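You operate a simulated robot arm through the tools that you are given. There is no shell and no other tool. Be economical: measure what you need, move in short steps, check, and stop when the job is done.

You run a simulated two-armed robot. Do the job below in one go: nothing can be reset, and whatever is moved stays where it is left.

TASK
On the layout table top, fold the grey rag in half, so that its two short edges meet.

The check looks at the end state, three seconds after you hand in, the way a careful person would. Anything else that was tipped, shoved, dropped, spilled or broken makes it a failure. Flat cloth is picked up by pressing the open fingertips on it (5 to 10 N) and closing them slowly along it; thin cloth reads only 2 to 8 mm in the jaws.

THE ROBOT
Two 7-joint arms with two-finger grippers on one trunk, on a base that drives. Base frame: it is fixed to the floor where the robot stands at the start and does not move with it; the origin is under the middle of the robot, x ahead of it, y to its left, z up. Units: mm, degrees, N and s.
The left shoulder is at the start at [173, 216, 972], the right one opposite. With the tool pointing down near the work surface each hand reaches from about 100 to 920 mm from the robot's upright axis, wherever it stands, measured 20 degrees to its own side. Places, roughly: grey rag [700, 0, 800]; layout table top [1100, 0, 800]. Payload 3.18 kg a hand.
Tool frame (each hand has its own): the origin (TCP) lies between the finger pads and is the grasp point; the fingertips stand 30 mm ahead of it; z points along the fingers, y is the line along which they close. The gripper opens to 144 mm. The gripper's body begins 103 mm behind the TCP.
Orientation is that of the tool frame in the base frame, as a unit quaternion [w, x, y, z]. With the fingers straight down and closing along the base's y, the tool's x points along the base's -x, its y along +y and its z along -z.

THE INTERFACE
- The arms move only by the tool send_rows. It takes "left_steps", "right_steps" or both (then of equal length, played together; a hand with none holds still); each is a list of rows, each an object (a shift or turn left out is 0, a gripper value left out holds the last) with "rotation": the turn, a rotation vector about the tool's x, y, z in degrees, a list of three; "delta_pos": the shift along the tool's x, y, z in mm, a list of three; "hand": the opening, from 0 (shut) to 1 (fully open). In form: [{"rotation": [wx, wy, wz], "delta_pos": [dx, dy, dz], "hand": hand}, ...]. A call has 1 to 12 rows; each row shifts and turns the commanded pose from where the row before left it, along the tool's axes as they then stand. Rows are played at 5 a second. More than 50 mm and 8.6 degrees between two rows, or a gripper value outside its range, and nothing of the call is played. A pose out of reach is approached as far as the arm can. The call stops where the force on the tool passes 40 N (or 10 N more than at its start, if that is more) or the arm is blocked; 0.2 s more then pass. The fingers move at their own pace and stop on an object; they squeeze with about 34 N. The grip force told is the motor's: it shows also when the fingers shut on nothing. Time passes only in rows, and 0.2 s behind the last, so rows that do not move let the fingers close. The reply holds the time, the measured pose of the TCP, the force on the tool along the base axes, the opening and the grip force, in the units named above and with some noise, with the torque about the TCP (base axes, N m) and any sound that the robot's microphone picked up, and new pictures: "pictures" is both (left out), scene, wrist or none (wrist: the cameras of the hands that moved).
- Cameras (640 x 400 px; columns grow to the right, rows downward): "scene" is now at [314.3, -25.7, 1135.1]; the picture's right is [-0.31, -0.95, 0.00], its down [-0.62, 0.20, -0.76] and it looks along [0.72, -0.23, -0.65] (base axes); focal length 214 px, centre (320, 200). "left" rides on the left gripper at [76, -16, -143] in its tool frame; the picture's right is [0.21, 0.98, 0.00], its down [-0.84, 0.18, -0.51] and it looks along [-0.50, 0.11, 0.86] (tool axes); focal length 218 px, centre (320, 200). "right" rides on the right gripper at [77, 16, -143] in its tool frame; the picture's right is [-0.21, 0.98, 0.00], its down [-0.84, -0.18, -0.51] and it looks along [-0.50, -0.11, 0.86] (tool axes); focal length 218 px, centre (320, 200). There is no depth. A picture from a camera that has moved, and an enlarged one, comes with that camera's place and axes in the base frame and with its lens.
- move_column(by): slides the trunk up (or, below 0, down) by that many mm; the arms and the scene camera ride with it, the base frame stays. It gives what a move gives, with no picture.
- base_move(legs): drives the robot by 1 to 6 legs, each [ahead, left, turn to the left] in mm, mm and degrees, along the robot's own axes; the way and the turn of a leg run together, so that a leg with both is an arc; at most 1500 mm and 180 degrees a leg. The arms and the cameras ride along, it lands a little off, and it stops where it bumps. It gives what a move gives, and a new picture of the scene camera.
- turn_head(pan, tilt): turns the head with the scene camera to pan (to the left, within 80 degrees either way) and tilt (down, from -29 to 69), counted from straight ahead of the robot. It gives what a move gives, and a new picture of the scene camera.
- inspect(camera, box): a new picture of the part [left, top, right, bottom] of that camera's present view, enlarged. The clock stands still meanwhile.
- sign_off(): hands the job in; it is judged then, once.

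Go step by step. Nothing tells you exact positions but the pictures and the camera data: compare them with the known pose of the tool, close in by small moves and look again before you grip or let go. The budget is 120 turns and 260 pictures, counting those below and the enlarged ones. Unless the task says otherwise, let go and move clear before handing in, and close with one line.

The tools are called after ">>>" as name(argument=value, ...) on one line, values as JSON. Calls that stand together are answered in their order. send_rows: Moves the arms, as the interface text tells. Its arguments: {"type":"object","properties":{"left_steps":{"type":"array"},"right_steps":{"type":"array"},"pictures":{"type":"string","enum":["both","scene","wrist","none"]}},"required":[]} The other tools are called the same way: move_column (by) slides the trunk up or down; base_move (legs) drives the base; turn_head (pan, tilt) turns the head that bears the scene camera; inspect (camera, box) takes an enlarged picture of a part of a camera's view; sign_off () hands the job in.

At the start:

```text
time: 0.0
left_position: [505.7, 227.2, 941.7]
left_tcp_rot: [0.0, -0.002, 1.0, 0.0]
left_force: [-0.2, 0.4, 0.7]
left_ft_torque: [0.0, 0.01, -0.01]
left_gripper_width: 144.0
left_gripper_force: 0.0
right_position: [432.8, -242.0, 1037.5]
right_tcp_rot: [-0.001, 0.0, 1.0, 0.0]
right_force: [0.8, -0.9, -1.3]
right_ft_torque: [-0.01, 0.02, 0.04]
right_gripper_width: 143.9
right_gripper_force: 0.1
trunk travel left (down, up): [-64.0, 305.0]
robot x, y, heading: [3.4, 2.2, 0.1]
head pan, tilt: [-17.8, 40.7]
```

scene: 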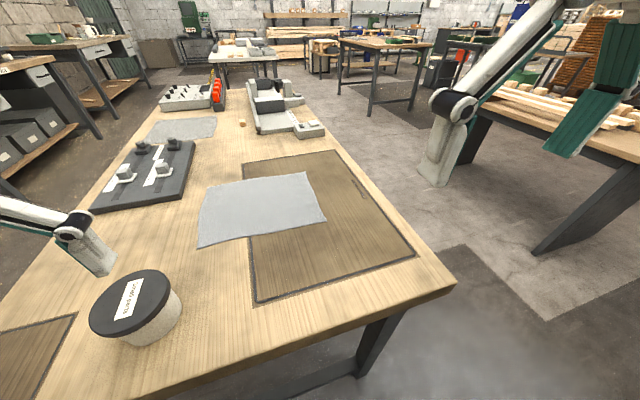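
right: 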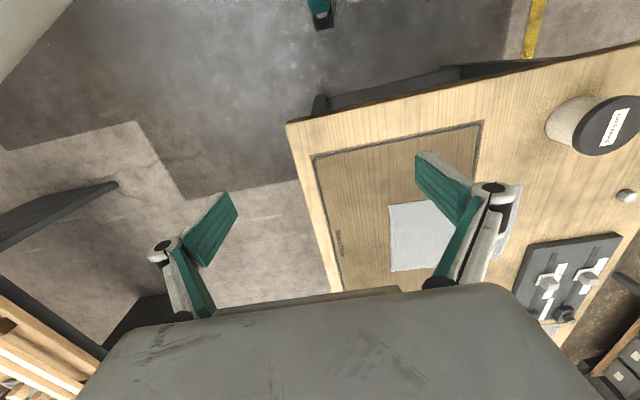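
left: 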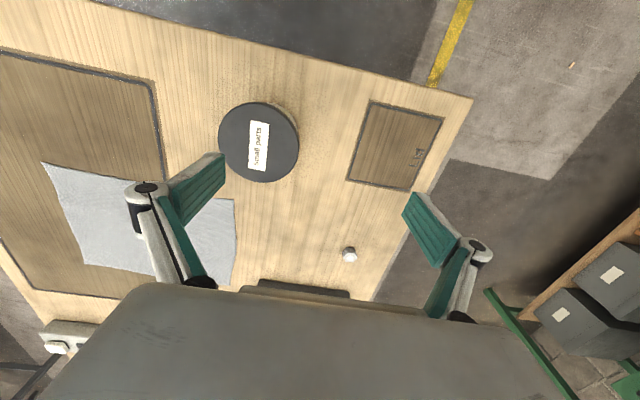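

I see the rag lying flat, about x 612–815 and y -140–125, with its short edges along x. Standing on the table's right side and facing +y would let both hands take the two corners of the near short edge, so I check the floor there first.

>>> turn_head(pan=-75, tilt=35)

>>> inspect(camera="scene", box=[0, 0, 640, 400])

```text
time: 1.3
left_position: [505.3, 227.1, 940.8]
left_tcp_rot: [0.001, -0.001, 1.0, 0.0]
left_force: [-0.7, 0.4, -0.3]
left_ft_torque: [-0.01, -0.03, 0.01]
left_gripper_width: 144.0
left_gripper_force: 0.1
right_position: [432.5, -242.0, 1036.7]
right_tcp_rot: [-0.001, 0.001, 1.0, 0.0]
right_force: [0.3, -0.4, 1.1]
right_ft_torque: [-0.03, -0.01, 0.0]
right_gripper_width: 143.9
right_gripper_force: 0.1
trunk travel left (down, up): [-64.0, 305.0]
robot x, y, heading: [1.2, 1.0, -0.2]
head pan, tilt: [-75.0, 35.0]
camera scene: at [256.7, -84.8, 1143.6], right [-0.97, -0.26, 0.0], down [-0.15, 0.55, -0.82], along [0.21, -0.79, -0.57], focal length 214 px, centre (320, 200)
```

scene: 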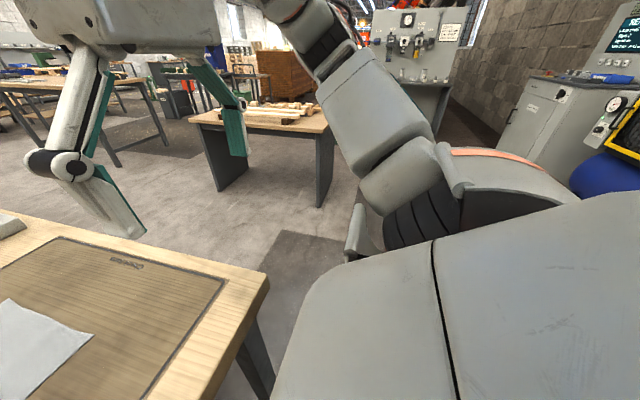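

```text
1.00 times, centred on (320, 200) of scene (not enlarged: the box is as wide or as high as the picture)
camera zoom: at [256.7, -84.8, 1143.6], right [-0.97, -0.26, 0.0], down [-0.15, 0.55, -0.82], along [0.21, -0.79, -0.57], focal length 214 px, centre (320, 200)
```

zoom: 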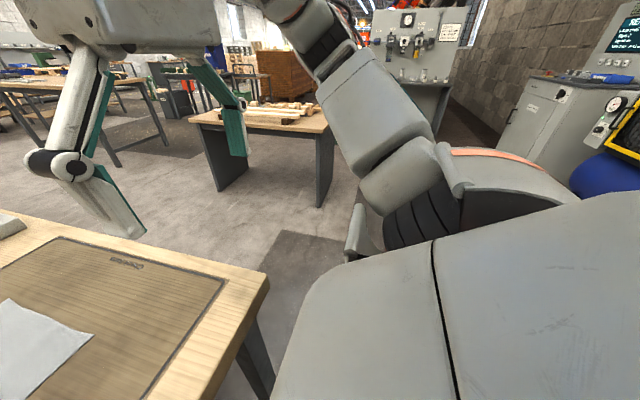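

The floor to the right is clear: the bench there is beyond y = -1500. I raise the trunk and drive around to the table's right side.

>>> move_column(by=120)

>>> base_move(legs=[[0, -810, 0], [712, 0, 0]])

```text
time: 2.8
left_position: [507.0, 228.0, 1059.4]
left_tcp_rot: [-0.001, -0.001, 1.0, 0.0]
left_force: [-0.6, 0.8, -0.7]
left_ft_torque: [0.02, 0.05, -0.03]
left_gripper_width: 144.1
left_gripper_force: 0.0
right_position: [434.3, -241.8, 1154.5]
right_tcp_rot: [-0.001, 0.0, 1.0, 0.0]
right_force: [0.3, -0.5, 0.2]
right_ft_torque: [-0.02, 0.03, 0.02]
right_gripper_width: 144.1
right_gripper_force: 0.0
trunk travel left (down, up): [-184.0, 185.0]
robot x, y, heading: [-0.0, -1.6, 0.1]
head pan, tilt: [-75.0, 35.0]
```

```text
time: 13.8
left_position: [1220.5, -585.8, 1061.2]
left_tcp_rot: [0.001, -0.001, 1.0, -0.001]
left_force: [0.0, 0.0, 0.2]
left_ft_torque: [0.02, 0.05, 0.0]
left_gripper_width: 144.1
left_gripper_force: 0.1
right_position: [1148.2, -1055.1, 1156.4]
right_tcp_rot: [-0.001, -0.001, 1.0, 0.0]
right_force: [0.4, 0.2, -1.4]
right_ft_torque: [-0.03, 0.02, -0.01]
right_gripper_width: 144.0
right_gripper_force: 0.0
trunk travel left (down, up): [-184.0, 185.0]
robot x, y, heading: [714.8, -813.4, 0.1]
head pan, tilt: [-75.0, 35.0]
camera scene: at [843.7, -899.2, 1290.1], right [-0.97, -0.26, 0.0], down [-0.15, 0.55, -0.82], along [0.21, -0.79, -0.57], focal length 214 px, centre (320, 200)
```

scene: 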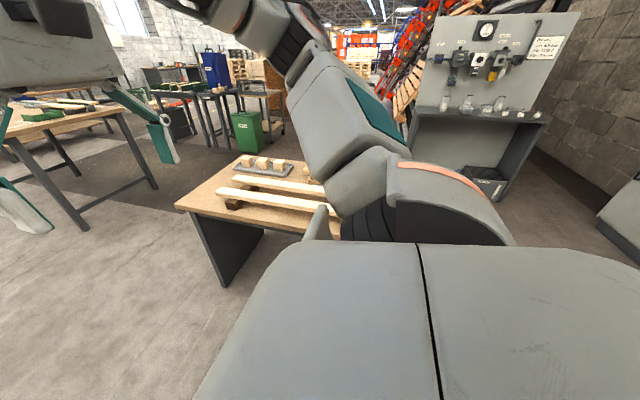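

The way was clear. Next I turn to face the table and drive closer.

>>> base_move(legs=[[0, 0, 90], [110, 0, 0]])

>>> turn_head(pan=0, tilt=50)

```text
time: 18.9
left_position: [480.4, -200.5, 1060.9]
left_tcp_rot: [0.0, 0.71, -0.704, 0.0]
left_force: [0.0, -0.4, 0.0]
left_ft_torque: [-0.01, -0.02, -0.02]
left_gripper_width: 144.2
left_gripper_force: 0.0
right_position: [950.8, -271.7, 1156.4]
right_tcp_rot: [0.001, 0.71, -0.704, 0.001]
right_force: [0.5, 0.0, -1.1]
right_ft_torque: [-0.02, 0.01, 0.01]
right_gripper_width: 144.0
right_gripper_force: 0.1
trunk travel left (down, up): [-184.0, 185.0]
robot x, y, heading: [713.7, -703.5, 90.7]
head pan, tilt: [-75.0, 35.0]
camera scene: at [794.0, -572.0, 1290.2], right [0.27, -0.96, 0.0], down [-0.55, -0.15, -0.82], along [0.79, 0.22, -0.57], focal length 214 px, centre (320, 200)
```

scene: 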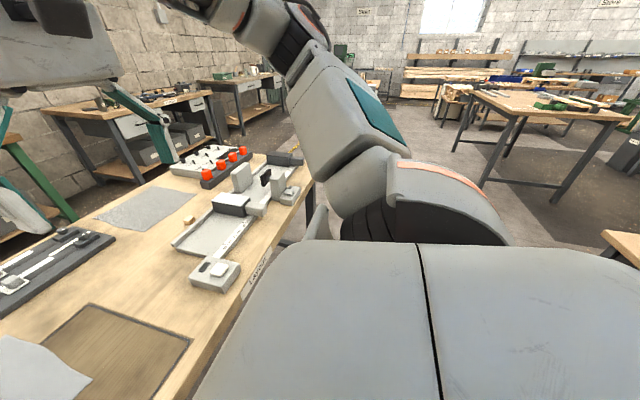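

```text
time: 20.3
left_position: [481.6, -200.8, 1061.0]
left_tcp_rot: [-0.001, 0.711, -0.704, 0.0]
left_force: [0.1, 0.6, -0.2]
left_ft_torque: [-0.02, 0.04, -0.01]
left_gripper_width: 143.9
left_gripper_force: 0.1
right_position: [949.4, -269.9, 1157.2]
right_tcp_rot: [0.001, 0.71, -0.704, -0.001]
right_force: [0.5, -0.1, -0.1]
right_ft_torque: [0.01, 0.01, -0.01]
right_gripper_width: 144.0
right_gripper_force: 0.0
trunk travel left (down, up): [-184.0, 185.0]
robot x, y, heading: [715.3, -704.0, 90.3]
head pan, tilt: [0.0, 50.0]
camera scene: at [708.5, -519.1, 1268.4], right [1.0, 0.01, 0.0], down [0.01, -0.77, -0.64], along [-0.01, 0.64, -0.77], focal length 214 px, centre (320, 200)
```

scene: 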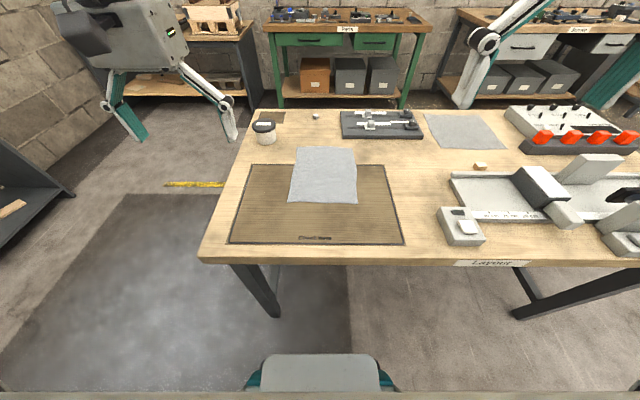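

The rag is right in front of me now, near corners about (612,-135) and (809,-144), far edge about y 115. I enlarge the view for precise corners.

>>> inspect(camera="scene", box=[260, 130, 388, 210])

```text
5.00 times, centred on (324, 170) of scene
camera zoom: at [708.5, -519.1, 1268.4], right [1.0, 0.01, 0.0], down [0.01, -0.77, -0.64], along [-0.01, 0.64, -0.77], focal length 1072 px, centre (300, 350)
```

zoom: 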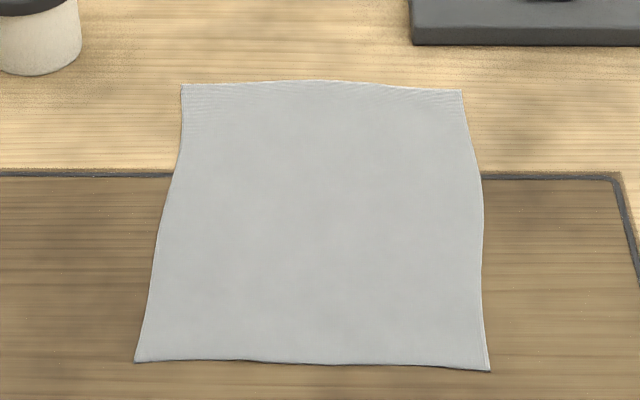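

Corners at table level: near (610,-139) and (809,-144), far (615,115) and (814,111). I bring both hands above the near corners, then turn them so that they close along y.

>>> send_rows(left_steps=[{"delta_pos": [-9, -18.2, 20.1], "hand": 0.3}, {"delta_pos": [-9, -18.2, 20.1]}, {"delta_pos": [-9, -18.2, 20.1]}, {"delta_pos": [-9, -18.2, 20.1]}, {"delta_pos": [-9, -18.2, 20.1]}, {"delta_pos": [-9, -18.2, 20.1]}, {"delta_pos": [-9, -18.2, 20.1]}, {"delta_pos": [-9, -18.2, 20.1]}], right_steps=[{"delta_pos": [-17.2, 19.7, 32.1], "hand": 0.3}, {"delta_pos": [-17.2, 19.7, 32.1]}, {"delta_pos": [-17.2, 19.7, 32.1]}, {"delta_pos": [-17.2, 19.7, 32.1]}, {"delta_pos": [-17.2, 19.7, 32.1]}, {"delta_pos": [-17.2, 19.7, 32.1]}, {"delta_pos": [-17.2, 19.7, 32.1]}, {"delta_pos": [-17.2, 19.7, 32.1]}], pictures="scene")

>>> send_rows(left_steps=[{"rotation": [0, 0, 8.2]}, {"rotation": [0, 0, 8.2]}, {"rotation": [0, 0, 8.2]}, {"rotation": [0, 0, 8.2]}, {"rotation": [0, 0, 8.2]}, {"rotation": [0, 0, 8.2]}, {"rotation": [0, 0, 8.2]}, {"rotation": [0, 0, 8.2]}, {"rotation": [0, 0, 8.2]}, {"rotation": [0, 0, 8.2]}, {"rotation": [0, 0, 8.0]}], right_steps=[{"rotation": [0, 0, -8.2]}, {"rotation": [0, 0, -8.2]}, {"rotation": [0, 0, -8.2]}, {"rotation": [0, 0, -8.2]}, {"rotation": [0, 0, -8.2]}, {"rotation": [0, 0, -8.2]}, {"rotation": [0, 0, -8.2]}, {"rotation": [0, 0, -8.2]}, {"rotation": [0, 0, -8.2]}, {"rotation": [0, 0, -8.2]}, {"rotation": [0, 0, -8.0]}])

```text
time: 22.1
left_position: [625.1, -126.1, 899.1]
left_tcp_rot: [0.001, 0.711, -0.703, 0.0]
left_force: [0.7, 0.2, -0.2]
left_ft_torque: [-0.03, 0.02, 0.0]
left_gripper_width: 43.2
left_gripper_force: 0.1
right_position: [791.6, -135.8, 898.5]
right_tcp_rot: [0.0, 0.71, -0.704, 0.0]
right_force: [0.3, 0.6, -0.6]
right_ft_torque: [-0.02, 0.02, 0.01]
right_gripper_width: 43.2
right_gripper_force: 0.1
trunk travel left (down, up): [-184.0, 185.0]
robot x, y, heading: [711.6, -705.3, 90.8]
head pan, tilt: [0.0, 50.0]
camera scene: at [708.3, -517.6, 1267.9], right [1.0, 0.01, 0.0], down [0.01, -0.77, -0.64], along [-0.01, 0.64, -0.77], focal length 214 px, centre (320, 200)
```

scene: 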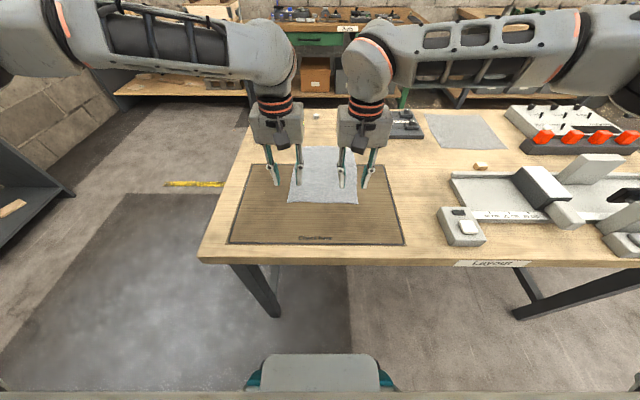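

```text
time: 24.5
left_position: [625.4, -128.5, 899.5]
left_tcp_rot: [0.0, -0.003, 1.0, 0.001]
left_force: [-0.1, -0.1, -1.1]
left_ft_torque: [0.02, 0.04, 0.0]
left_gripper_width: 43.2
left_gripper_force: 0.0
right_position: [791.6, -134.3, 899.7]
right_tcp_rot: [0.0, 0.89, -0.455, 0.0]
right_force: [0.1, 0.3, -0.7]
right_ft_torque: [0.01, 0.0, -0.02]
right_gripper_width: 43.1
right_gripper_force: 0.1
right hand out of reach, approached as far as the arm can: row 5, 6, 7, 8, 9, 10, 11
trunk travel left (down, up): [-184.0, 185.0]
robot x, y, heading: [711.5, -702.1, 90.5]
head pan, tilt: [0.0, 50.0]
camera scene: at [708.4, -519.0, 1268.4], right [1.0, 0.01, 0.0], down [0.01, -0.77, -0.64], along [-0.01, 0.64, -0.77], focal length 214 px, centre (320, 200)
camera right: at [824.1, -206.7, 1044.7], right [-0.92, -0.4, 0.0], down [-0.35, 0.79, 0.51], along [-0.2, 0.47, -0.86], focal length 218 px, centre (320, 200)
camera left: at [549.5, -144.2, 1043.4], right [-0.22, 0.98, 0.0], down [0.84, 0.19, 0.51], along [0.5, 0.11, -0.86], focal length 218 px, centre (320, 200)
```

scene: 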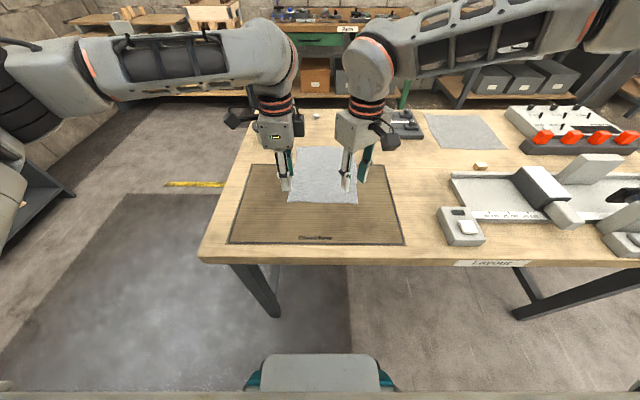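
right: 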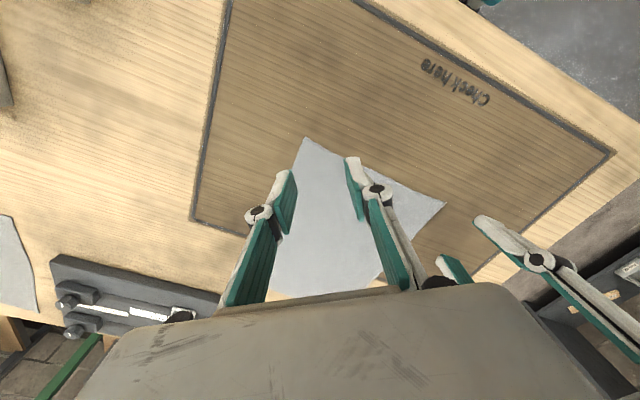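
left: 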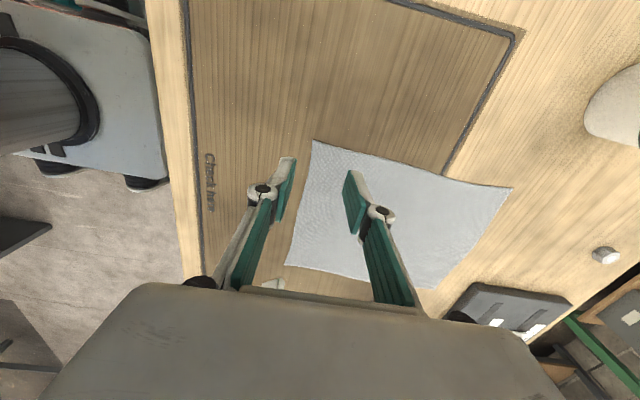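

The left hand turned fully but the right stopped after about 36° at a joint limit. I turn the right one the other way instead.

>>> send_rows(right_steps=[{"rotation": [0, 0, 8]}, {"rotation": [0, 0, 8]}, {"rotation": [0, 0, 8]}, {"rotation": [0, 0, 8]}, {"rotation": [0, 0, 4]}], pictures="none")

```text
time: 25.7
left_position: [625.3, -128.2, 900.2]
left_tcp_rot: [0.0, -0.005, 1.0, 0.0]
left_force: [0.0, 0.3, -0.4]
left_ft_torque: [-0.01, 0.01, 0.02]
left_gripper_width: 43.2
left_gripper_force: 0.1
right_position: [791.3, -136.0, 899.8]
right_tcp_rot: [0.0, -0.705, 0.709, 0.001]
right_force: [0.2, -0.1, -0.6]
right_ft_torque: [-0.03, 0.03, -0.01]
right_gripper_width: 43.4
right_gripper_force: 0.0
trunk travel left (down, up): [-184.0, 185.0]
robot x, y, heading: [713.9, -705.1, 90.4]
head pan, tilt: [0.0, 50.0]
```

>>> send_rows(right_steps=[{"rotation": [0, 0, 8.2]}, {"rotation": [0, 0, 8.2]}, {"rotation": [0, 0, 8.2]}, {"rotation": [0, 0, 8.2]}, {"rotation": [0, 0, 8.2]}, {"rotation": [0, 0, 8.2]}, {"rotation": [0, 0, 8.2]}, {"rotation": [0, 0, 8.2]}, {"rotation": [0, 0, 8.2]}, {"rotation": [0, 0, 8.2]}, {"rotation": [0, 0, 8.2]}])

```text
time: 28.1
left_position: [624.5, -128.3, 900.2]
left_tcp_rot: [0.0, -0.006, 1.0, 0.001]
left_force: [-0.7, -0.2, 0.4]
left_ft_torque: [0.04, -0.03, 0.0]
left_gripper_width: 43.2
left_gripper_force: 0.1
right_position: [791.1, -134.7, 899.6]
right_tcp_rot: [-0.002, 0.005, 1.0, 0.001]
right_force: [0.8, -0.8, 1.2]
right_ft_torque: [0.01, 0.0, 0.01]
right_gripper_width: 43.3
right_gripper_force: 0.1
trunk travel left (down, up): [-184.0, 185.0]
robot x, y, heading: [712.1, -703.9, 90.4]
head pan, tilt: [0.0, 50.0]
camera scene: at [708.4, -519.0, 1268.4], right [1.0, 0.01, 0.0], down [0.01, -0.77, -0.64], along [-0.01, 0.64, -0.77], focal length 214 px, centre (320, 200)
camera right: at [715.4, -118.5, 1044.5], right [0.22, 0.98, 0.0], down [0.84, -0.19, 0.51], along [0.49, -0.11, -0.86], focal length 218 px, centre (320, 200)
```

scene: 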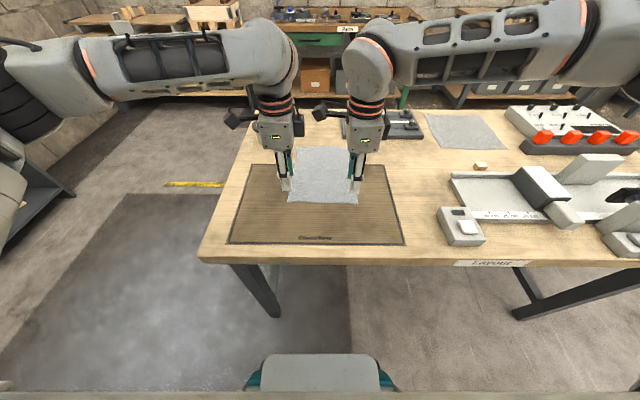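
right: 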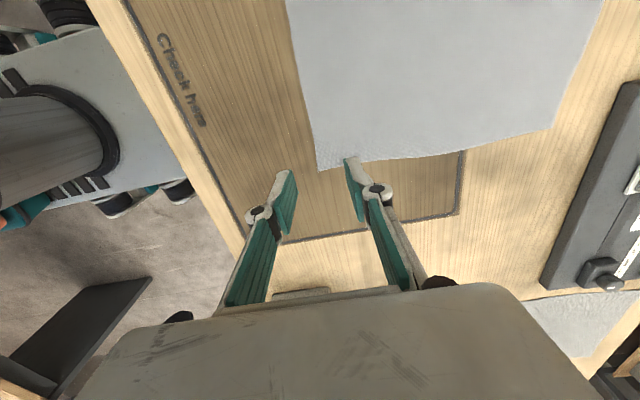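

Both hands now close along y just over the near corners. I narrow the jaws and lower to just above the cloth.

>>> send_rows(left_steps=[{"delta_pos": [-5, 0, 0], "hand": 0.18}, {"delta_pos": [0, 0, 30]}, {"delta_pos": [0, 0, 30]}], right_steps=[{"delta_pos": [0, 2.7, 0], "hand": 0.18}, {"delta_pos": [0, 0, 30]}, {"delta_pos": [0, 0, 30]}])

>>> inspect(camera="scene", box=[260, 150, 388, 230])

```text
time: 28.9
left_position: [631.8, -126.9, 839.9]
left_tcp_rot: [-0.001, -0.004, 1.0, 0.0]
left_force: [0.0, 0.6, -0.7]
left_ft_torque: [-0.03, 0.0, 0.01]
left_gripper_width: 26.0
left_gripper_force: 0.0
right_position: [791.1, -131.9, 840.2]
right_tcp_rot: [-0.001, 0.004, 1.0, 0.001]
right_force: [-0.4, -0.1, 0.3]
right_ft_torque: [-0.03, -0.02, 0.0]
right_gripper_width: 26.1
right_gripper_force: 0.1
trunk travel left (down, up): [-184.0, 185.0]
robot x, y, heading: [710.5, -702.8, 90.4]
head pan, tilt: [0.0, 50.0]
camera scene: at [708.4, -518.3, 1268.1], right [1.0, 0.01, 0.0], down [0.01, -0.77, -0.64], along [-0.01, 0.64, -0.77], focal length 214 px, centre (320, 200)
camera right: at [715.8, -115.8, 983.8], right [0.22, 0.98, 0.0], down [0.84, -0.19, 0.51], along [0.49, -0.11, -0.86], focal length 218 px, centre (320, 200)
camera left: at [554.6, -143.9, 982.2], right [-0.22, 0.98, 0.0], down [0.84, 0.19, 0.51], along [0.5, 0.11, -0.86], focal length 218 px, centre (320, 200)
```

scene: 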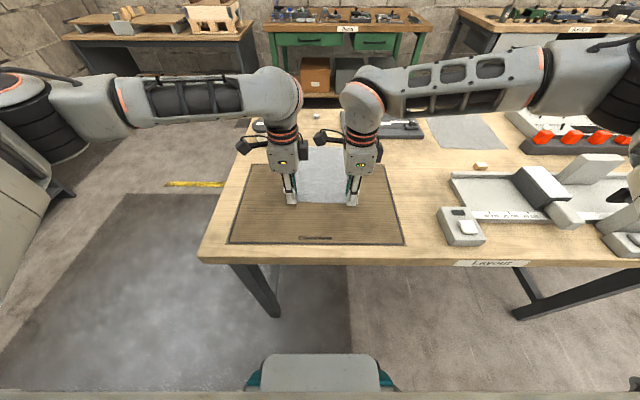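
right: 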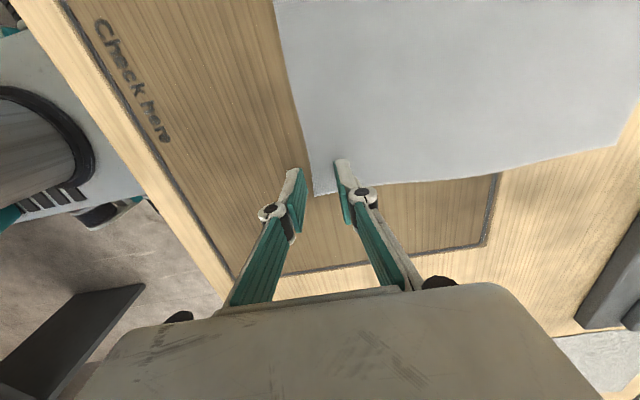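
left: 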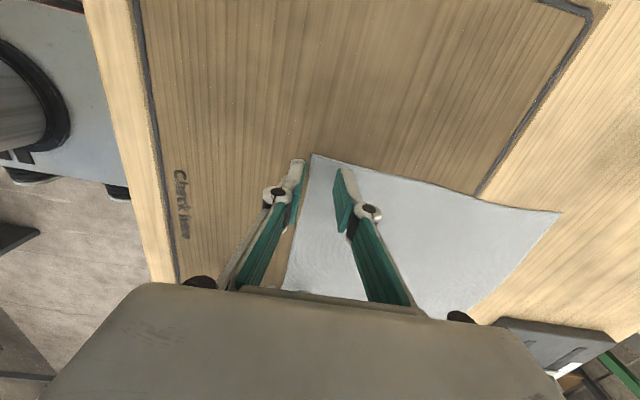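

```text
5.00 times, centred on (324, 190) of scene
camera zoom: at [708.4, -518.3, 1268.1], right [1.0, 0.01, 0.0], down [0.01, -0.77, -0.64], along [-0.01, 0.64, -0.77], focal length 1072 px, centre (300, 250)
```

zoom: 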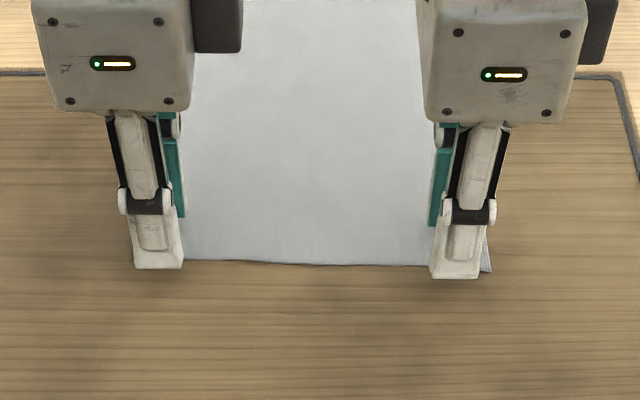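

The outer fingers sit just off the edge and the inner ones over the cloth. Now I lower slowly until there is light contact.

>>> send_rows(left_steps=[{"delta_pos": [0, 0, 4]}, {"delta_pos": [0, 0, 3]}, {"delta_pos": [0, 0, 0]}], right_steps=[{"delta_pos": [0, 0, 4]}, {"delta_pos": [0, 0, 3]}, {"delta_pos": [0, 0, 0]}], pictures="none")

>>> send_rows(left_steps=[{"delta_pos": [0, 0, 1.5]}, {"delta_pos": [0, 0, 0]}], right_steps=[{"delta_pos": [0, 0, 1.5]}, {"delta_pos": [0, 0, 0]}], pictures="none")

```text
time: 29.7
left_position: [630.6, -127.0, 834.5]
left_tcp_rot: [0.0, -0.005, 1.0, 0.0]
left_force: [-0.1, 1.4, 0.0]
left_ft_torque: [-0.03, 0.0, -0.03]
left_gripper_width: 25.8
left_gripper_force: 0.0
right_position: [791.5, -132.7, 832.5]
right_tcp_rot: [0.0, 0.004, 1.0, 0.001]
right_force: [0.2, 0.6, 0.8]
right_ft_torque: [0.0, 0.01, 0.03]
right_gripper_width: 25.8
right_gripper_force: 0.0
trunk travel left (down, up): [-184.0, 185.0]
robot x, y, heading: [714.2, -703.3, 90.8]
head pan, tilt: [0.0, 50.0]
```

```text
time: 30.3
left_position: [630.2, -127.1, 832.0]
left_tcp_rot: [0.0, -0.006, 1.0, 0.0]
left_force: [-0.7, -1.1, -0.9]
left_ft_torque: [0.0, -0.01, 0.01]
left_gripper_width: 26.0
left_gripper_force: 0.0
right_position: [791.2, -132.7, 831.6]
right_tcp_rot: [0.0, 0.003, 1.0, 0.0]
right_force: [-0.1, 0.9, 0.6]
right_ft_torque: [-0.01, -0.02, -0.02]
right_gripper_width: 25.6
right_gripper_force: 0.1
trunk travel left (down, up): [-184.0, 185.0]
robot x, y, heading: [712.6, -705.5, 90.5]
head pan, tilt: [0.0, 50.0]
```

>>> send_rows(left_steps=[{"delta_pos": [0, 0, 1]}, {"delta_pos": [0, 0, 0]}], right_steps=[{"delta_pos": [0, 0, 1]}, {"delta_pos": [0, 0, 0]}], pictures="none")

>>> send_rows(left_steps=[{"delta_pos": [0, 0, 1]}, {"delta_pos": [0, 0, 0]}], right_steps=[{"delta_pos": [0, 0, 1]}, {"delta_pos": [0, 0, 0]}], pictures="none")

```text
time: 30.9
left_position: [631.2, -127.4, 830.1]
left_tcp_rot: [0.001, -0.005, 1.0, 0.001]
left_force: [0.2, -0.3, 1.2]
left_ft_torque: [-0.02, -0.02, -0.02]
left_gripper_width: 26.0
left_gripper_force: 0.0
right_position: [791.5, -132.4, 829.4]
right_tcp_rot: [0.0, 0.003, 1.0, 0.001]
right_force: [-0.3, -0.2, -0.4]
right_ft_torque: [0.03, 0.0, -0.02]
right_gripper_width: 25.9
right_gripper_force: 0.0
trunk travel left (down, up): [-184.0, 185.0]
robot x, y, heading: [711.9, -709.9, 90.5]
head pan, tilt: [0.0, 50.0]
```

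```text
time: 31.5
left_position: [629.3, -128.2, 831.8]
left_tcp_rot: [0.001, -0.005, 1.0, 0.0]
left_force: [0.7, 0.4, 3.3]
left_ft_torque: [0.08, -0.01, 0.01]
left_gripper_width: 25.6
left_gripper_force: 0.1
right_position: [790.1, -131.4, 830.7]
right_tcp_rot: [-0.001, 0.003, 1.0, 0.002]
right_force: [0.3, -0.2, 3.9]
right_ft_torque: [0.05, -0.06, -0.02]
right_gripper_width: 26.0
right_gripper_force: 0.0
trunk travel left (down, up): [-184.0, 185.0]
robot x, y, heading: [716.5, -708.6, 90.3]
head pan, tilt: [0.0, 50.0]
```

Both hands touch at about 3.5 N. I press slightly more, then close slowly.

>>> send_rows(left_steps=[{"delta_pos": [0, 0, 0.7]}, {"delta_pos": [0, 0, 0]}], right_steps=[{"delta_pos": [0, 0, 0.6]}, {"delta_pos": [0, 0, 0]}], pictures="none")

>>> send_rows(left_steps=[{"hand": 0.16}, {"hand": 0.14}, {"hand": 0.12}, {"hand": 0.1}, {"hand": 0.08}, {"hand": 0.06}, {"hand": 0.04}, {"hand": 0.02}, {"hand": 0}, {}, {}], right_steps=[{"hand": 0.16}, {"hand": 0.14}, {"hand": 0.12}, {"hand": 0.1}, {"hand": 0.08}, {"hand": 0.06}, {"hand": 0.04}, {"hand": 0.02}, {"hand": 0}, {}, {}])

>>> inspect(camera="scene", box=[260, 150, 388, 230])

```text
time: 32.1
left_position: [629.7, -128.0, 830.3]
left_tcp_rot: [0.0, -0.005, 1.0, 0.001]
left_force: [0.4, 1.1, 8.6]
left_ft_torque: [0.18, 0.0, -0.05]
left_gripper_width: 26.0
left_gripper_force: 0.4
right_position: [791.0, -132.9, 830.0]
right_tcp_rot: [0.0, 0.004, 1.0, 0.002]
right_force: [0.9, 0.7, 5.7]
right_ft_torque: [0.15, -0.08, -0.01]
right_gripper_width: 25.9
right_gripper_force: 0.3
trunk travel left (down, up): [-184.0, 185.0]
robot x, y, heading: [710.8, -707.8, 90.6]
head pan, tilt: [0.0, 50.0]
```

```text
time: 34.5
left_position: [631.0, -127.1, 828.4]
left_tcp_rot: [0.0, -0.005, 1.0, 0.0]
left_force: [-0.9, -0.2, 0.2]
left_ft_torque: [0.01, -0.03, 0.0]
left_gripper_width: 0.1
left_gripper_force: 30.1
right_position: [790.9, -132.5, 828.5]
right_tcp_rot: [0.0, 0.003, 1.0, 0.001]
right_force: [1.0, 0.3, 0.1]
right_ft_torque: [-0.02, 0.01, 0.0]
right_gripper_width: 0.0
right_gripper_force: 30.6
trunk travel left (down, up): [-184.0, 185.0]
robot x, y, heading: [714.2, -705.2, 90.5]
head pan, tilt: [0.0, 50.0]
camera scene: at [708.4, -519.1, 1268.3], right [1.0, 0.01, 0.0], down [0.01, -0.77, -0.64], along [-0.01, 0.64, -0.77], focal length 214 px, centre (320, 200)
camera right: at [715.2, -115.9, 973.6], right [0.22, 0.98, 0.0], down [0.84, -0.19, 0.51], along [0.49, -0.11, -0.86], focal length 218 px, centre (320, 200)
camera left: at [554.5, -144.2, 971.6], right [-0.22, 0.98, 0.0], down [0.84, 0.19, 0.51], along [0.5, 0.11, -0.86], focal length 218 px, centre (320, 200)
```

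scene: 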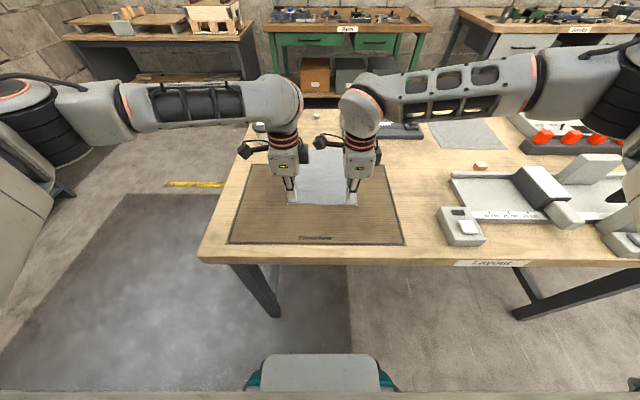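
right: 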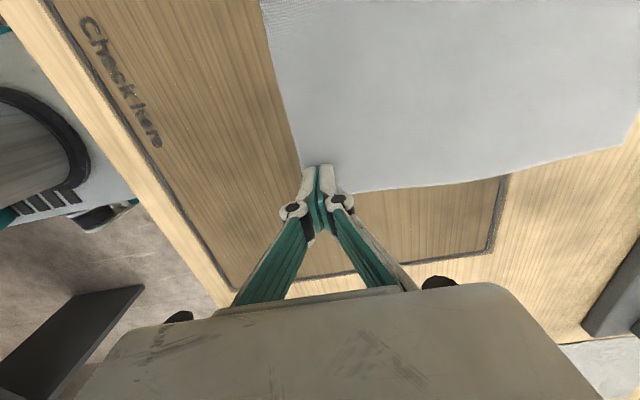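
left: 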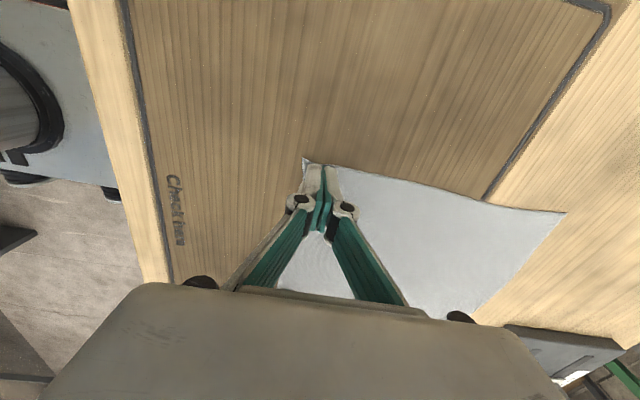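

```text
5.00 times, centred on (324, 190) of scene
camera zoom: at [708.4, -519.1, 1268.3], right [1.0, 0.01, 0.0], down [0.01, -0.77, -0.64], along [-0.01, 0.64, -0.77], focal length 1072 px, centre (300, 250)
```

zoom: 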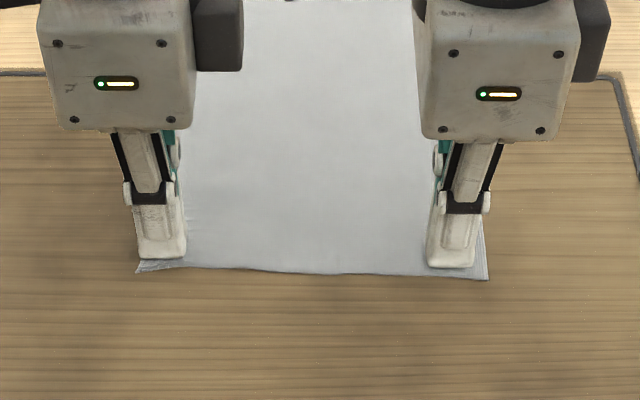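

The jaws shut on nothing: the cloth was only dragged a few mm, and pressure was lost as the fingers closed. I lift, move a little further in so both fingers stand on cloth, and press while closing.

>>> send_rows(left_steps=[{"delta_pos": [0, 0, -8]}, {"delta_pos": [0, 1.5, 0], "hand": 0.18}, {}, {"delta_pos": [0, 0, 4]}, {"delta_pos": [0, 0, 1]}, {}], right_steps=[{"delta_pos": [0, 0, -8]}, {"delta_pos": [0, 4.5, 0], "hand": 0.18}, {}, {"delta_pos": [0, 0, 4]}, {"delta_pos": [0, 0, 1]}, {}], pictures="wrist")

```text
time: 35.9
left_position: [629.5, -126.3, 832.7]
left_tcp_rot: [0.001, -0.005, 1.0, 0.0]
left_force: [0.1, 0.0, -0.4]
left_ft_torque: [0.02, 0.0, 0.03]
left_gripper_width: 25.8
left_gripper_force: 0.0
right_position: [791.4, -128.5, 831.5]
right_tcp_rot: [0.001, 0.004, 1.0, 0.0]
right_force: [0.1, -0.6, 0.5]
right_ft_torque: [-0.01, 0.01, -0.03]
right_gripper_width: 25.8
right_gripper_force: 0.1
trunk travel left (down, up): [-184.0, 185.0]
robot x, y, heading: [716.4, -707.6, 90.5]
head pan, tilt: [0.0, 50.0]
camera right: at [715.5, -111.1, 976.5], right [0.22, 0.98, 0.0], down [0.84, -0.19, 0.51], along [0.49, -0.11, -0.86], focal length 218 px, centre (320, 200)
camera left: at [554.6, -142.6, 975.0], right [-0.22, 0.98, 0.0], down [0.84, 0.19, 0.51], along [0.5, 0.11, -0.86], focal length 218 px, centre (320, 200)
```

right: 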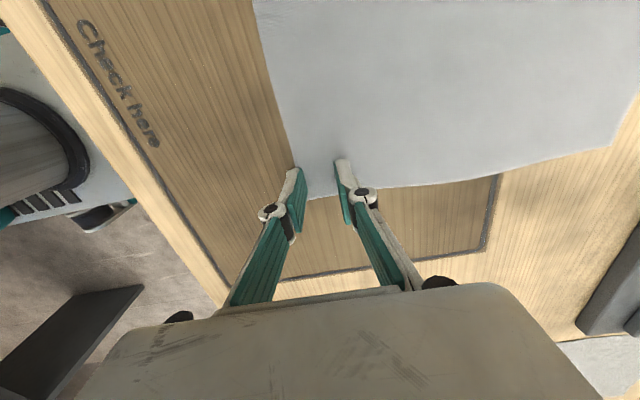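
left: 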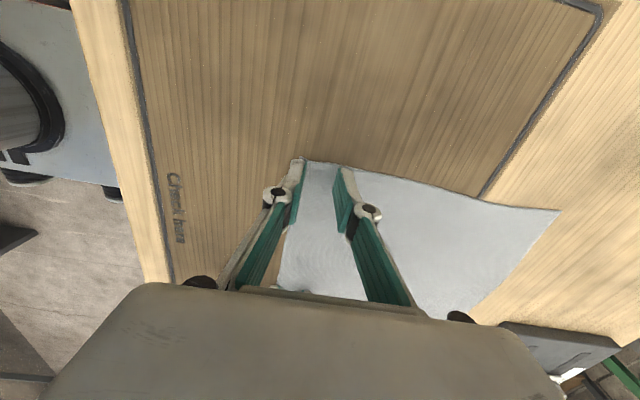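

The outer fingers are still only on the edge line, so I shift both 6 mm inward and press.

>>> send_rows(left_steps=[{"delta_pos": [0, 6, 0]}, {"delta_pos": [0, 0, 1]}, {"delta_pos": [0, 0, 1]}, {}], right_steps=[{"delta_pos": [0, 6, 0]}, {"delta_pos": [0, 0, 1]}, {"delta_pos": [0, 0, 1]}, {}], pictures="none")

>>> send_rows(left_steps=[{"delta_pos": [0, 0, 0.6]}, {}], right_steps=[{"delta_pos": [0, 0, 0.6]}, {}], pictures="wrist")

```text
time: 36.9
left_position: [630.6, -120.4, 831.8]
left_tcp_rot: [0.001, -0.006, 1.0, 0.0]
left_force: [0.1, 0.5, 1.8]
left_ft_torque: [0.02, 0.0, -0.02]
left_gripper_width: 25.9
left_gripper_force: 0.1
right_position: [792.5, -122.1, 830.5]
right_tcp_rot: [-0.001, 0.004, 1.0, 0.002]
right_force: [-0.5, 0.6, 2.9]
right_ft_torque: [-0.04, -0.02, 0.0]
right_gripper_width: 25.7
right_gripper_force: 0.1
trunk travel left (down, up): [-184.0, 185.0]
robot x, y, heading: [715.1, -706.9, 90.3]
head pan, tilt: [0.0, 50.0]
```

```text
time: 37.5
left_position: [629.9, -120.8, 829.5]
left_tcp_rot: [0.001, -0.005, 1.0, 0.001]
left_force: [0.5, 0.4, 4.4]
left_ft_torque: [-0.03, -0.01, 0.0]
left_gripper_width: 25.5
left_gripper_force: 0.2
right_position: [790.9, -121.4, 830.3]
right_tcp_rot: [0.0, 0.004, 1.0, 0.002]
right_force: [-1.0, 0.8, 8.3]
right_ft_torque: [-0.09, 0.03, -0.01]
right_gripper_width: 25.7
right_gripper_force: 0.1
trunk travel left (down, up): [-184.0, 185.0]
robot x, y, heading: [715.0, -704.8, 90.6]
head pan, tilt: [0.0, 50.0]
camera right: at [715.5, -105.8, 975.3], right [0.22, 0.98, 0.0], down [0.84, -0.19, 0.51], along [0.49, -0.11, -0.86], focal length 218 px, centre (320, 200)
camera left: at [554.5, -137.5, 973.6], right [-0.22, 0.98, 0.0], down [0.84, 0.19, 0.51], along [0.5, 0.11, -0.86], focal length 218 px, centre (320, 200)
```

right: 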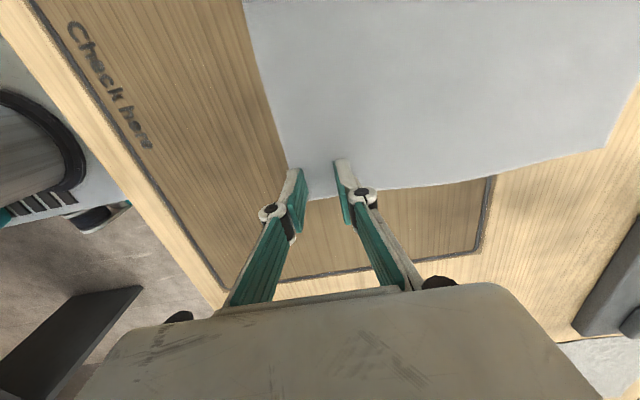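
left: 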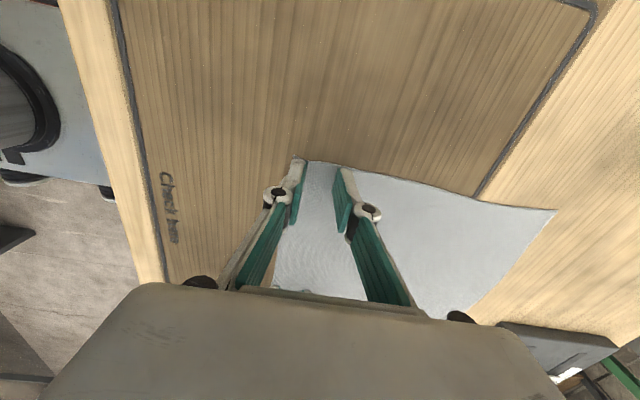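

>>> send_rows(left_steps=[{"delta_pos": [0, 0, 0.4], "hand": 0.165}, {"delta_pos": [0, 0, 0.2], "hand": 0.15}, {"delta_pos": [0, 0, 0.2], "hand": 0.135}, {"delta_pos": [0, 0, 0.2], "hand": 0.12}, {"delta_pos": [0, 0, 0.2], "hand": 0.105}], right_steps=[{"delta_pos": [0, 0, 0.1], "hand": 0.165}, {"delta_pos": [0, 0, 0.2], "hand": 0.15}, {"delta_pos": [0, 0, 0.2], "hand": 0.135}, {"delta_pos": [0, 0, 0.2], "hand": 0.12}, {"delta_pos": [0, 0, 0.2], "hand": 0.105}], pictures="wrist")

```text
time: 38.7
left_position: [630.7, -120.5, 829.7]
left_tcp_rot: [0.001, -0.006, 1.0, 0.002]
left_force: [0.7, 2.3, 12.7]
left_ft_torque: [-0.02, 0.01, -0.01]
left_gripper_width: 14.3
left_gripper_force: 0.0
right_position: [791.2, -121.3, 830.3]
right_tcp_rot: [-0.001, 0.004, 1.0, 0.002]
right_force: [-0.1, 0.2, 6.2]
right_ft_torque: [0.01, 0.01, 0.0]
right_gripper_width: 13.5
right_gripper_force: 0.0
trunk travel left (down, up): [-184.0, 185.0]
robot x, y, heading: [710.2, -708.2, 90.4]
head pan, tilt: [0.0, 50.0]
camera right: at [715.4, -106.2, 974.3], right [0.22, 0.98, 0.0], down [0.84, -0.19, 0.51], along [0.49, -0.11, -0.86], focal length 218 px, centre (320, 200)
camera left: at [554.5, -137.9, 972.5], right [-0.22, 0.98, 0.0], down [0.84, 0.19, 0.51], along [0.5, 0.11, -0.86], focal length 218 px, centre (320, 200)
```

right: 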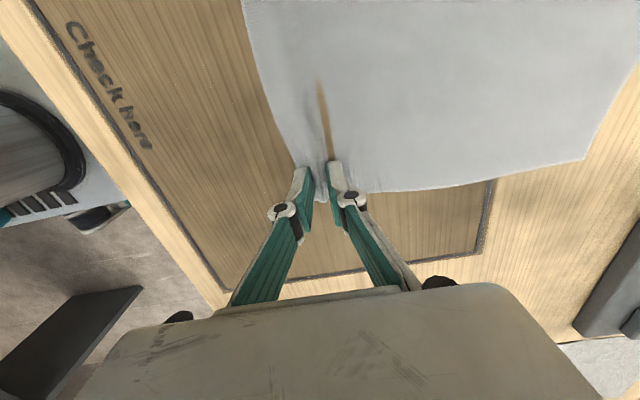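
left: 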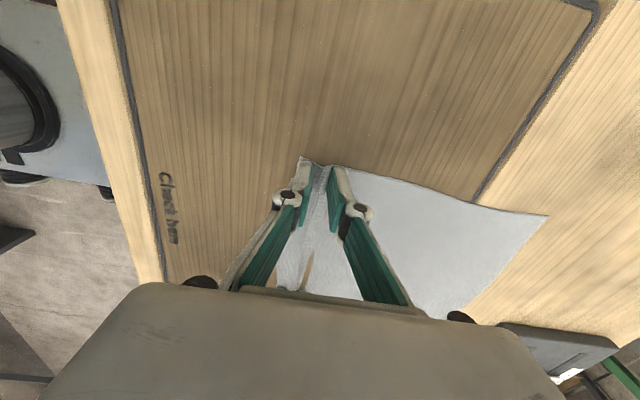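

A ridge is rising between the fingers in both hands. I keep closing.

>>> send_rows(left_steps=[{"hand": 0.09}, {"delta_pos": [0, 0, 0.1], "hand": 0.075}, {"delta_pos": [0, 0, 0.1], "hand": 0.06}, {"delta_pos": [0, 0, 0.1], "hand": 0.045}, {"delta_pos": [0, 0, 0.1], "hand": 0.03}, {"hand": 0.015}, {"hand": 0}, {}, {}], right_steps=[{"delta_pos": [0, 0, 0.3], "hand": 0.09}, {"delta_pos": [0, 0, 0.2], "hand": 0.075}, {"delta_pos": [0, 0, 0.2], "hand": 0.06}, {"delta_pos": [0, 0, 0.2], "hand": 0.045}, {"delta_pos": [0, 0, 0.2], "hand": 0.03}, {"hand": 0.015}, {"hand": 0}, {}, {}], pictures="both")

>>> inspect(camera="scene", box=[260, 150, 388, 230])

```text
time: 40.7
left_position: [630.2, -122.1, 829.6]
left_tcp_rot: [0.0, -0.005, 1.0, 0.002]
left_force: [0.6, 0.7, 1.3]
left_ft_torque: [-0.09, 0.05, 0.0]
left_gripper_width: 5.2
left_gripper_force: 32.1
right_position: [790.3, -123.4, 829.7]
right_tcp_rot: [-0.001, 0.003, 1.0, 0.003]
right_force: [-1.5, 3.1, 8.2]
right_ft_torque: [0.11, -0.28, 0.04]
right_gripper_width: 4.7
right_gripper_force: 44.7
trunk travel left (down, up): [-184.0, 185.0]
robot x, y, heading: [715.5, -701.9, 90.7]
head pan, tilt: [0.0, 50.0]
camera scene: at [708.3, -521.2, 1268.9], right [1.0, 0.01, 0.0], down [0.01, -0.76, -0.64], along [-0.01, 0.64, -0.76], focal length 214 px, centre (320, 200)
camera right: at [715.3, -106.8, 973.6], right [0.22, 0.98, 0.0], down [0.84, -0.19, 0.51], along [0.49, -0.11, -0.86], focal length 218 px, centre (320, 200)
camera left: at [554.3, -138.5, 972.2], right [-0.22, 0.98, 0.0], down [0.84, 0.19, 0.51], along [0.5, 0.11, -0.86], focal length 218 px, centre (320, 200)
```

scene: 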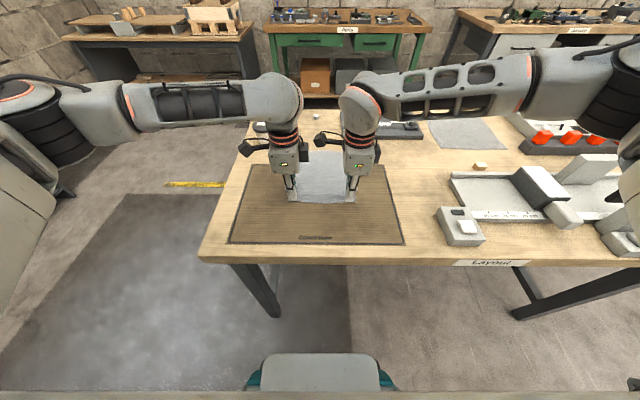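
right: 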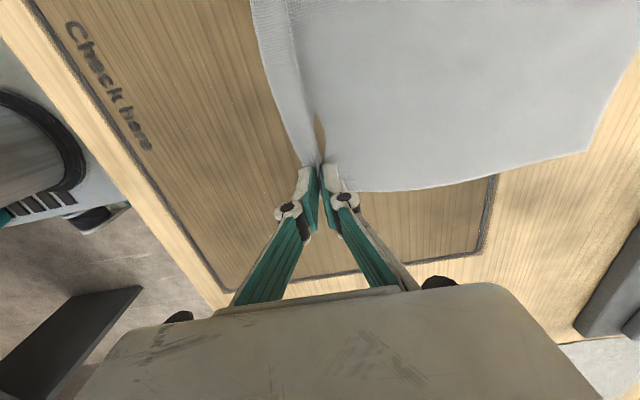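
left: 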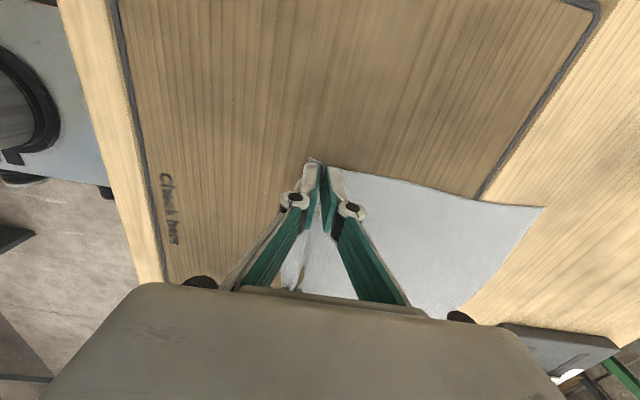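

```text
5.00 times, centred on (324, 190) of scene
camera zoom: at [708.3, -521.2, 1268.9], right [1.0, 0.01, 0.0], down [0.01, -0.76, -0.64], along [-0.01, 0.64, -0.76], focal length 1072 px, centre (300, 250)
```

zoom: 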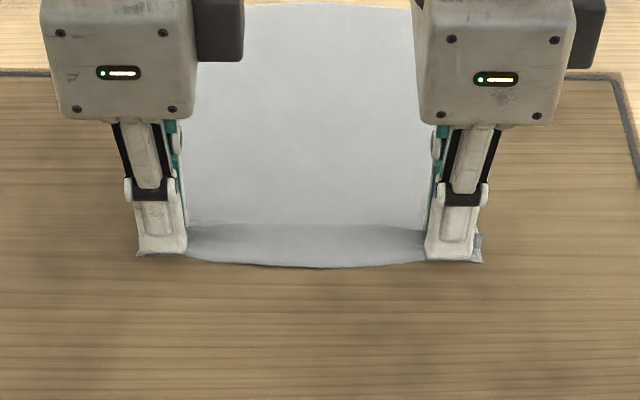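

Both hands hold cloth, about 5 mm thick in the jaws, with a flap of about 10 mm outside. I lift gently and look.

>>> send_rows(left_steps=[{"delta_pos": [0, 0, -15]}, {"delta_pos": [0, 8, -20]}, {"delta_pos": [0, 12, -20]}, {}], right_steps=[{"delta_pos": [0, 0, -15]}, {"delta_pos": [0, 8, -20]}, {"delta_pos": [0, 12, -20]}, {}])

>>> inspect(camera="scene", box=[260, 130, 388, 210])

```text
time: 41.7
left_position: [630.0, -99.9, 883.2]
left_tcp_rot: [0.0, -0.006, 1.0, 0.001]
left_force: [0.2, -0.7, -0.8]
left_ft_torque: [0.01, 0.03, -0.03]
left_gripper_width: 7.7
left_gripper_force: 36.1
right_position: [791.8, -102.2, 881.5]
right_tcp_rot: [0.0, 0.004, 1.0, 0.0]
right_force: [-0.4, 1.2, -2.2]
right_ft_torque: [-0.09, -0.03, -0.01]
right_gripper_width: 6.9
right_gripper_force: 45.4
trunk travel left (down, up): [-184.0, 185.0]
robot x, y, heading: [712.5, -706.0, 90.5]
head pan, tilt: [0.0, 50.0]
camera scene: at [708.4, -519.4, 1268.4], right [1.0, 0.01, 0.0], down [0.01, -0.77, -0.64], along [-0.01, 0.64, -0.77], focal length 214 px, centre (320, 200)
camera right: at [715.8, -85.2, 1026.4], right [0.22, 0.98, 0.0], down [0.84, -0.19, 0.51], along [0.5, -0.11, -0.86], focal length 218 px, centre (320, 200)
camera left: at [554.3, -117.4, 1026.0], right [-0.22, 0.98, 0.0], down [0.84, 0.19, 0.51], along [0.5, 0.11, -0.86], focal length 218 px, centre (320, 200)
```

scene: 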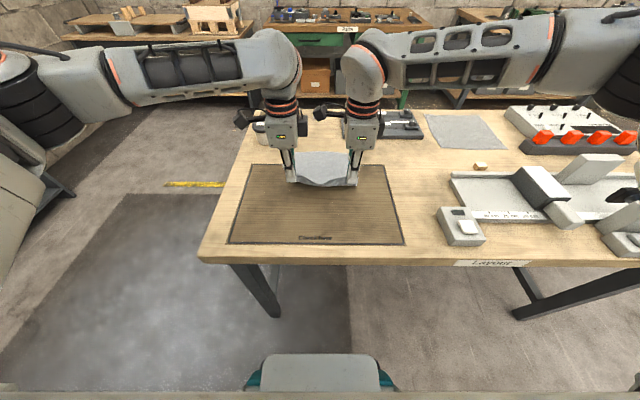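
right: 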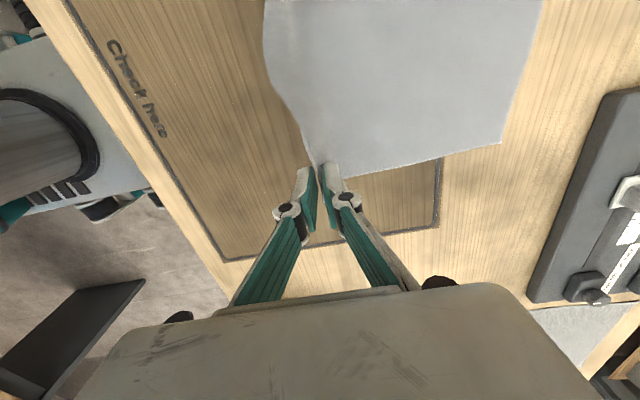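
left: 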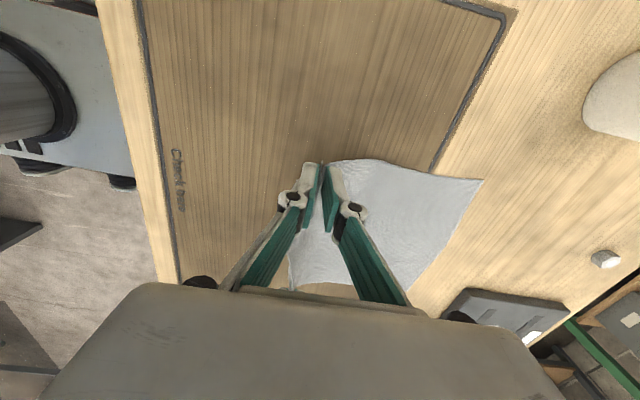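

```text
5.00 times, centred on (324, 170) of scene
camera zoom: at [708.4, -519.4, 1268.4], right [1.0, 0.01, 0.0], down [0.01, -0.77, -0.64], along [-0.01, 0.64, -0.77], focal length 1072 px, centre (300, 350)
```

zoom: 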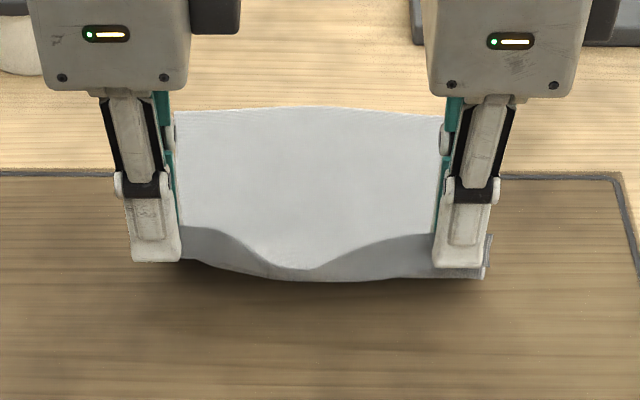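

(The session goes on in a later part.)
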